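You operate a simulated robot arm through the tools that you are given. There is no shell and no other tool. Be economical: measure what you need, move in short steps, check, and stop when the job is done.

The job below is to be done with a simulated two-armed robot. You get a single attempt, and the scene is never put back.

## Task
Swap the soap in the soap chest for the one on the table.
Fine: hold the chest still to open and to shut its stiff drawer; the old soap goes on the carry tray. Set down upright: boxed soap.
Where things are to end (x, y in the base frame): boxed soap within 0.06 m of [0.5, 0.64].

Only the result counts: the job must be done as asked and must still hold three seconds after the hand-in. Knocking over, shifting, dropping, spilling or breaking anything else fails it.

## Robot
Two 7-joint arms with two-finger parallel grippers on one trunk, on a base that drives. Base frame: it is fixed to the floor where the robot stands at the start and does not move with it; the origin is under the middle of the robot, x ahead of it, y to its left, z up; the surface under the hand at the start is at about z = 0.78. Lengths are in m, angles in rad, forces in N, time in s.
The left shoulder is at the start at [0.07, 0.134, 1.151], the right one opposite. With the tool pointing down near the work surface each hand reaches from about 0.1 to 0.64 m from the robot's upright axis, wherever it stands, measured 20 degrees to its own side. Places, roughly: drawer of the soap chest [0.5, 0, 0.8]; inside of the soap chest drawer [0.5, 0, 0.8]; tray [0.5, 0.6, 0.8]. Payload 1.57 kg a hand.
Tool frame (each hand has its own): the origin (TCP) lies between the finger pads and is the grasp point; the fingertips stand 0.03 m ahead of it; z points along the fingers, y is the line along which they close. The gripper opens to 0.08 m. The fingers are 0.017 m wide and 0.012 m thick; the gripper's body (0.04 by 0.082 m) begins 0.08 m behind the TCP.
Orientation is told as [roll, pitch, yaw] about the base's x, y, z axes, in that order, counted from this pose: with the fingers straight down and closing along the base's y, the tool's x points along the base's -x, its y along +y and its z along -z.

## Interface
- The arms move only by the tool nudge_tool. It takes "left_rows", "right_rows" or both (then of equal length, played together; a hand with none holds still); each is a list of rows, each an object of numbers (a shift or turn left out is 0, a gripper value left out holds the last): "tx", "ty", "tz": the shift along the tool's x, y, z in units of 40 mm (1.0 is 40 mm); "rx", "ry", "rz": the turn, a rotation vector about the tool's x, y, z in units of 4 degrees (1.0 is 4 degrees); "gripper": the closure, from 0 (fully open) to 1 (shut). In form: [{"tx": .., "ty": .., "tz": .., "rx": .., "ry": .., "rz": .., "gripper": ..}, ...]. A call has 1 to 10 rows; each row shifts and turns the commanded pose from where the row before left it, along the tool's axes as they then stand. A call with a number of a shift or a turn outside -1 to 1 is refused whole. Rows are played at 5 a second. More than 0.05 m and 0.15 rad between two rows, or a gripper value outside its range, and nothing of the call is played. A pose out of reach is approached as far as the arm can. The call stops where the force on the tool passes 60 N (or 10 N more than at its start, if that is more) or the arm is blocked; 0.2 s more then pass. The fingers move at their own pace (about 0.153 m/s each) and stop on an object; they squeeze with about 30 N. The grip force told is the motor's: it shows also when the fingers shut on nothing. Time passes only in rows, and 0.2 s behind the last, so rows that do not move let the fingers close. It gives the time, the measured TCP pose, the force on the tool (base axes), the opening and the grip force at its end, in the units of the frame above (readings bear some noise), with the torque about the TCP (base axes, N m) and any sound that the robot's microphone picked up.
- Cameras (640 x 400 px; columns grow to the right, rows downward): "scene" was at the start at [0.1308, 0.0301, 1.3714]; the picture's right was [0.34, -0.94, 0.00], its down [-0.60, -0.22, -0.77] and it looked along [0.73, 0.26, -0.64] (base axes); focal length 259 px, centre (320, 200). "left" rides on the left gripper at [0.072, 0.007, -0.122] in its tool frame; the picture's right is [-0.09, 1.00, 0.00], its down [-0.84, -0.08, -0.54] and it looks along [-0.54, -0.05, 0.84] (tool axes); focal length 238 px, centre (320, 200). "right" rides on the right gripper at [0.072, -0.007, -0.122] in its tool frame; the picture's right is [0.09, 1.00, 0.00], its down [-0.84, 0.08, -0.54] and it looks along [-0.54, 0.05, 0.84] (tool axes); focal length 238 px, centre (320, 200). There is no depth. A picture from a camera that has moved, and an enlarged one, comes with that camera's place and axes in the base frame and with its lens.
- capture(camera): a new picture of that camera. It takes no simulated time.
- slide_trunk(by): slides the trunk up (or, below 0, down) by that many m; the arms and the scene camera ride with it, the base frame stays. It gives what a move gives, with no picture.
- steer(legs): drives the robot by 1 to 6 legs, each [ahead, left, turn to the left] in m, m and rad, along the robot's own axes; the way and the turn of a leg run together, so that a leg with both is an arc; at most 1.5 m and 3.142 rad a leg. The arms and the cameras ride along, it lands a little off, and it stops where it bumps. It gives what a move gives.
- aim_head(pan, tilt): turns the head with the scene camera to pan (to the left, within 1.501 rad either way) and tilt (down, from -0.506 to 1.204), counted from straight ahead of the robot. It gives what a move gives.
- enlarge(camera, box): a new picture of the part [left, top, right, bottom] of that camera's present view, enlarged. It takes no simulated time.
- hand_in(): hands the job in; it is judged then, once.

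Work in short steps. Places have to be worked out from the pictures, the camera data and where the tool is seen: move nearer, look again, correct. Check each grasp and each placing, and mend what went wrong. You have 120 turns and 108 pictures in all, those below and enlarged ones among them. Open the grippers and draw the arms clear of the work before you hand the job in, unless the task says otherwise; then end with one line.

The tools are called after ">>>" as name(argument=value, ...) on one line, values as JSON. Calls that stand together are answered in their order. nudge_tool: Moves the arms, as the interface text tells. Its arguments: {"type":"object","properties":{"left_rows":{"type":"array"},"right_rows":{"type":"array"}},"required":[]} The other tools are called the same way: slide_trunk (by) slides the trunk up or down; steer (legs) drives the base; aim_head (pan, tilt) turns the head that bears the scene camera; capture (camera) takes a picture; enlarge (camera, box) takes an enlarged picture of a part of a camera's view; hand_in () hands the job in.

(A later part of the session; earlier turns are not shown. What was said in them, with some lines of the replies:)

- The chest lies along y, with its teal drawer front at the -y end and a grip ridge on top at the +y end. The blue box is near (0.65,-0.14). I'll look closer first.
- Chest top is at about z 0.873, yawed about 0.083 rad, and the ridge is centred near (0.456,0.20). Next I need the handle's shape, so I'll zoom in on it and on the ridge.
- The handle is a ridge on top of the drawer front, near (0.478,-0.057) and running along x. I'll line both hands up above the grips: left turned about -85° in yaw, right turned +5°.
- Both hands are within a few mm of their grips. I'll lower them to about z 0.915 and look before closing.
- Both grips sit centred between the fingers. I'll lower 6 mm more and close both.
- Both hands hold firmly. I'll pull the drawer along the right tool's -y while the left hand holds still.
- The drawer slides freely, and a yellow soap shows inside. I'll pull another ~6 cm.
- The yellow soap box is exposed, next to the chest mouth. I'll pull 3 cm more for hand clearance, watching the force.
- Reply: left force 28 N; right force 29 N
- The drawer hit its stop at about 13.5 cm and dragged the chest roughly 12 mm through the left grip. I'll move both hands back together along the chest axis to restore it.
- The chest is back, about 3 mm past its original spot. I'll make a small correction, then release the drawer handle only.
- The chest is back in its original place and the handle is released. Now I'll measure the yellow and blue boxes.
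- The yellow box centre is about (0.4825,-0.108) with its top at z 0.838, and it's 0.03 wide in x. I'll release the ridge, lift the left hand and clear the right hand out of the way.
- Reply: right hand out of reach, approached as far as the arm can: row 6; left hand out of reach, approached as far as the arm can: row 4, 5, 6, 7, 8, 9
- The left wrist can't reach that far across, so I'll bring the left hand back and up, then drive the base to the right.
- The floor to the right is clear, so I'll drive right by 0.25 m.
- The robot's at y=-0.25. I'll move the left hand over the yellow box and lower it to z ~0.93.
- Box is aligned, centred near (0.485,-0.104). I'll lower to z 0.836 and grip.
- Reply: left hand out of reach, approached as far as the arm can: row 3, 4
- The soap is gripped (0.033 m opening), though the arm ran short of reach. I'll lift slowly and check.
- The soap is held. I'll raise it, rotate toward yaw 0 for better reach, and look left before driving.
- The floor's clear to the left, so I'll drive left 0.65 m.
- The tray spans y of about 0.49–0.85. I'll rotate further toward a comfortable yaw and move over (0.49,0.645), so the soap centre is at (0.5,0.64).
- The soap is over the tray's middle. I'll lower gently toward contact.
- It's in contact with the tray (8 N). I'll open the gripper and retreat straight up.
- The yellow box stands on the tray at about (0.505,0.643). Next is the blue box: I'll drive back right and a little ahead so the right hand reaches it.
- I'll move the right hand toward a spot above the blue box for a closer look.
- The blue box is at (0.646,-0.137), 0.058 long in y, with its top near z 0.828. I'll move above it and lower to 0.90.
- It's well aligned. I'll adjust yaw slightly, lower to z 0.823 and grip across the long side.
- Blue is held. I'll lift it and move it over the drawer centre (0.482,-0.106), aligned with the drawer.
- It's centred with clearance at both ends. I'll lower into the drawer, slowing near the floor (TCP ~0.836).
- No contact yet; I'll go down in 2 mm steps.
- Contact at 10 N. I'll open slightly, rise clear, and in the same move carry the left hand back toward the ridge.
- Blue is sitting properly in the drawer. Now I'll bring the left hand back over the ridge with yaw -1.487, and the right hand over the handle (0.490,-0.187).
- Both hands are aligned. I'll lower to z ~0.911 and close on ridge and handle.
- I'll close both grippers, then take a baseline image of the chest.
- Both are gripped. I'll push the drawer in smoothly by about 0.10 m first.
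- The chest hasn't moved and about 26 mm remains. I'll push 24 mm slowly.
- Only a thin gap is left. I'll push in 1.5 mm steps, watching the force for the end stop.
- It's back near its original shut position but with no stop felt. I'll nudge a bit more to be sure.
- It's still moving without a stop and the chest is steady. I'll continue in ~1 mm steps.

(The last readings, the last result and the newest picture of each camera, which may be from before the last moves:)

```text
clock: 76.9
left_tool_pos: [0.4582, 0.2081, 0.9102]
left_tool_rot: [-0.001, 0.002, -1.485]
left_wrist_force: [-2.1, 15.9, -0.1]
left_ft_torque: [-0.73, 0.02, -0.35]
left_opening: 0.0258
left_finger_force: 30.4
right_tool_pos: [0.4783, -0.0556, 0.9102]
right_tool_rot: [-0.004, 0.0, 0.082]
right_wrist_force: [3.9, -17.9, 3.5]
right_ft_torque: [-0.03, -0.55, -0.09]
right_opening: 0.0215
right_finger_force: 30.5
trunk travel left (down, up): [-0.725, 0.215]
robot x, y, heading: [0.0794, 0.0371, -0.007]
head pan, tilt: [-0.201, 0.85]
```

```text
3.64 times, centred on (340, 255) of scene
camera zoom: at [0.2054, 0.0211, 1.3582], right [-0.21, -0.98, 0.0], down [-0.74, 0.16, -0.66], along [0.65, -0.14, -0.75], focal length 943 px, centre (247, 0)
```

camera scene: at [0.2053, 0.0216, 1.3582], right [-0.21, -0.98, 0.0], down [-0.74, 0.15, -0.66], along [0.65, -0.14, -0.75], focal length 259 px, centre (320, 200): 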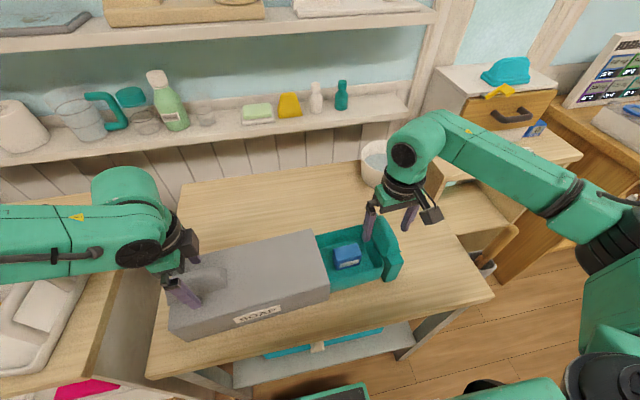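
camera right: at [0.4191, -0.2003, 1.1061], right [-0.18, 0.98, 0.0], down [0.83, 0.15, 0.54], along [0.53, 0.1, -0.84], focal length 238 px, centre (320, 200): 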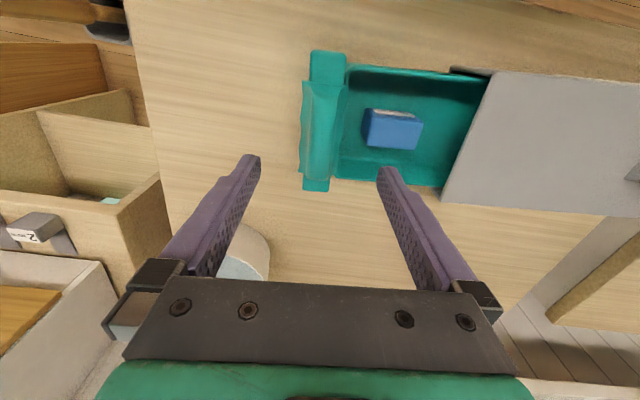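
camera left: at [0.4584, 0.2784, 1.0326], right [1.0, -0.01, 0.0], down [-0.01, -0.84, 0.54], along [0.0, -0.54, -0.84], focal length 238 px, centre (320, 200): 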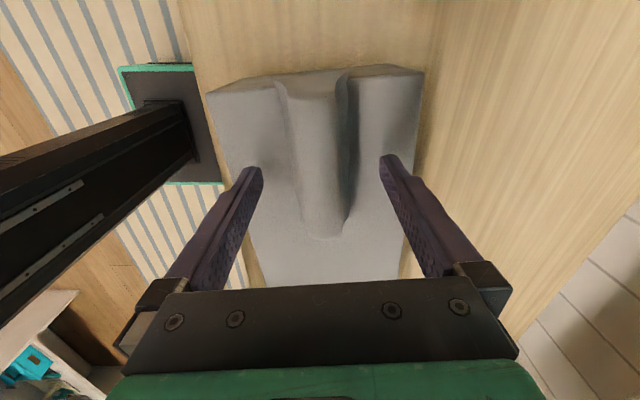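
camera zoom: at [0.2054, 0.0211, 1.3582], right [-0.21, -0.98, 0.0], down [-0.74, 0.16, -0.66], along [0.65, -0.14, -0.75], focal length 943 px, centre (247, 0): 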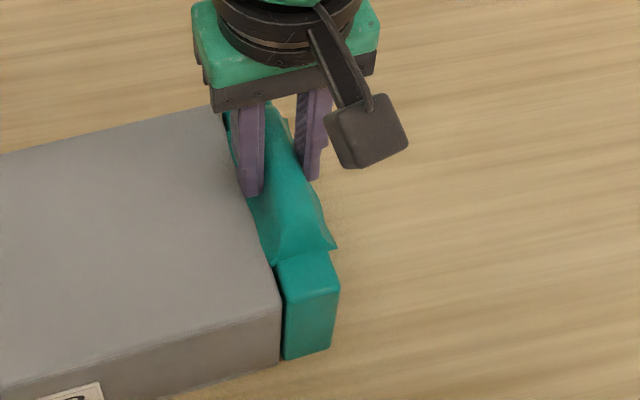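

The end stop is reached (18 N, no motion), so the drawer is shut. I'll release the handle first, then the ridge, and rise clear.

>>> nudge_tool(right_rows=[{"ty": -0.03}, {"gripper": 0.5}, {"gripper": 0}, {}, {"tz": -0.5}, {"tz": -0.9}, {"tz": -0.9}, {"tz": -0.9}, {"tz": -0.9}])

>>> nudge_tool(left_rows=[{"gripper": 0.5}, {"gripper": 0}, {}, {"tz": -0.5}, {"tz": -0.9}, {"tz": -0.9}, {"tz": -0.9}, {"tz": -0.9}, {}])

>>> enlarge(camera="scene", box=[150, 180, 450, 370])

>>> capture(camera="right")

>>> aim_head(pan=0.7, tilt=0.75)

>>> capture(camera="scene")

```text
clock: 78.9
left_tool_pos: [0.4588, 0.2074, 0.91]
left_tool_rot: [0.0, 0.001, -1.485]
left_wrist_force: [-0.8, 0.3, -0.4]
left_ft_torque: [-0.2, 0.2, -0.02]
left_opening: 0.0259
left_finger_force: 30.3
right_tool_pos: [0.476, -0.0559, 1.0748]
right_tool_rot: [-0.001, 0.001, 0.084]
right_wrist_force: [-0.4, 0.7, 0.5]
right_ft_torque: [-0.01, -0.02, 0.0]
right_opening: 0.08
right_finger_force: 0.1
trunk travel left (down, up): [-0.725, 0.215]
robot x, y, heading: [0.0803, 0.0385, -0.008]
head pan, tilt: [-0.201, 0.85]
```

```text
clock: 80.9
left_tool_pos: [0.4611, 0.2064, 1.0755]
left_tool_rot: [0.001, 0.0, -1.488]
left_wrist_force: [-0.6, 0.5, -0.7]
left_ft_torque: [0.02, 0.03, -0.01]
left_opening: 0.0799
left_finger_force: 0.2
right_tool_pos: [0.4777, -0.0567, 1.0735]
right_tool_rot: [0.0, 0.0, 0.085]
right_wrist_force: [0.6, 0.6, 0.3]
right_ft_torque: [0.01, -0.02, 0.0]
right_opening: 0.08
right_finger_force: 0.0
trunk travel left (down, up): [-0.725, 0.215]
robot x, y, heading: [0.084, 0.0378, -0.008]
head pan, tilt: [-0.201, 0.85]
```

```text
2.11 times, centred on (300, 275) of scene
camera zoom: at [0.206, 0.0217, 1.3582], right [-0.21, -0.98, 0.0], down [-0.74, 0.15, -0.66], along [0.65, -0.14, -0.75], focal length 546 px, centre (362, 42)
```

zoom: 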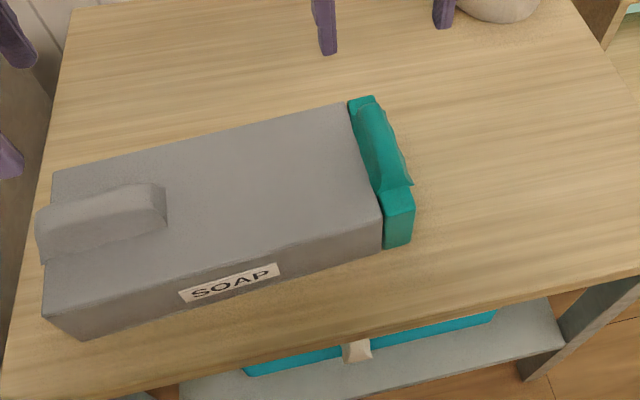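

```text
40 pictures are left
camera right: at [0.4072, -0.0691, 1.1957], right [-0.18, 0.98, 0.0], down [0.83, 0.15, 0.54], along [0.53, 0.09, -0.84], focal length 238 px, centre (320, 200)
```

right: 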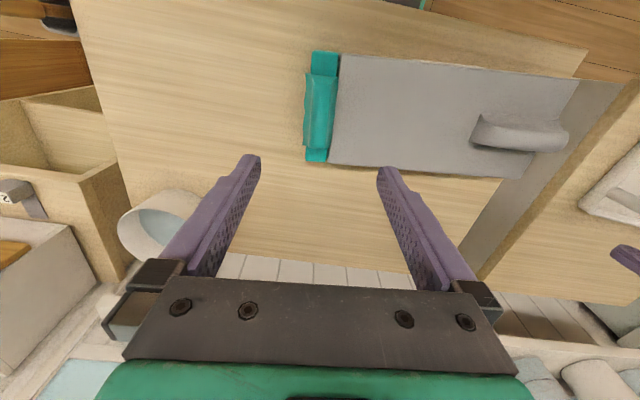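

```text
clock: 82.1
left_tool_pos: [0.459, 0.2066, 1.0758]
left_tool_rot: [0.001, -0.001, -1.486]
left_wrist_force: [-0.5, 0.2, 0.5]
left_ft_torque: [0.02, -0.03, 0.02]
left_opening: 0.08
left_finger_force: 0.0
right_tool_pos: [0.4773, -0.0542, 1.075]
right_tool_rot: [-0.001, 0.0, 0.085]
right_wrist_force: [0.6, -0.2, 0.0]
right_ft_torque: [-0.02, 0.0, 0.0]
right_opening: 0.0801
right_finger_force: 0.0
trunk travel left (down, up): [-0.725, 0.215]
robot x, y, heading: [0.0811, 0.0382, -0.011]
head pan, tilt: [0.7, 0.75]
```

```text
39 pictures are left
camera scene: at [0.193, 0.0906, 1.3662], right [0.64, -0.77, 0.0], down [-0.53, -0.44, -0.73], along [0.56, 0.47, -0.68], focal length 259 px, centre (320, 200)
```

scene: 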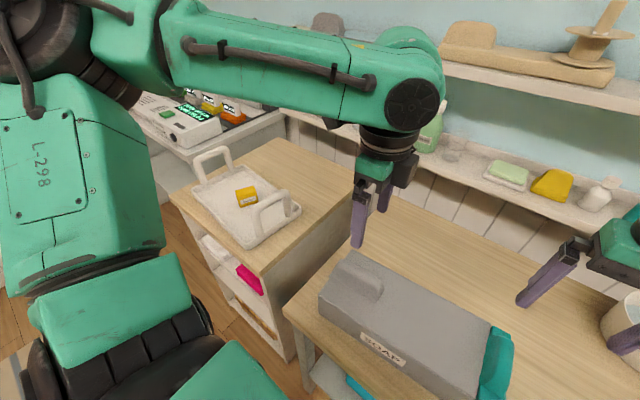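

The drawer is shut and the chest is at its original place. The yellow box stands on the tray, and both hands are open and clear.

>>> hand_in()

```text
The job is handed in.
```

The soaps are swapped: the old yellow box stands upright on the tray at about (0.505, 0.643), the blue one is in the shut drawer, and the chest is back in its original place after slipping about 12 mm while I opened it.
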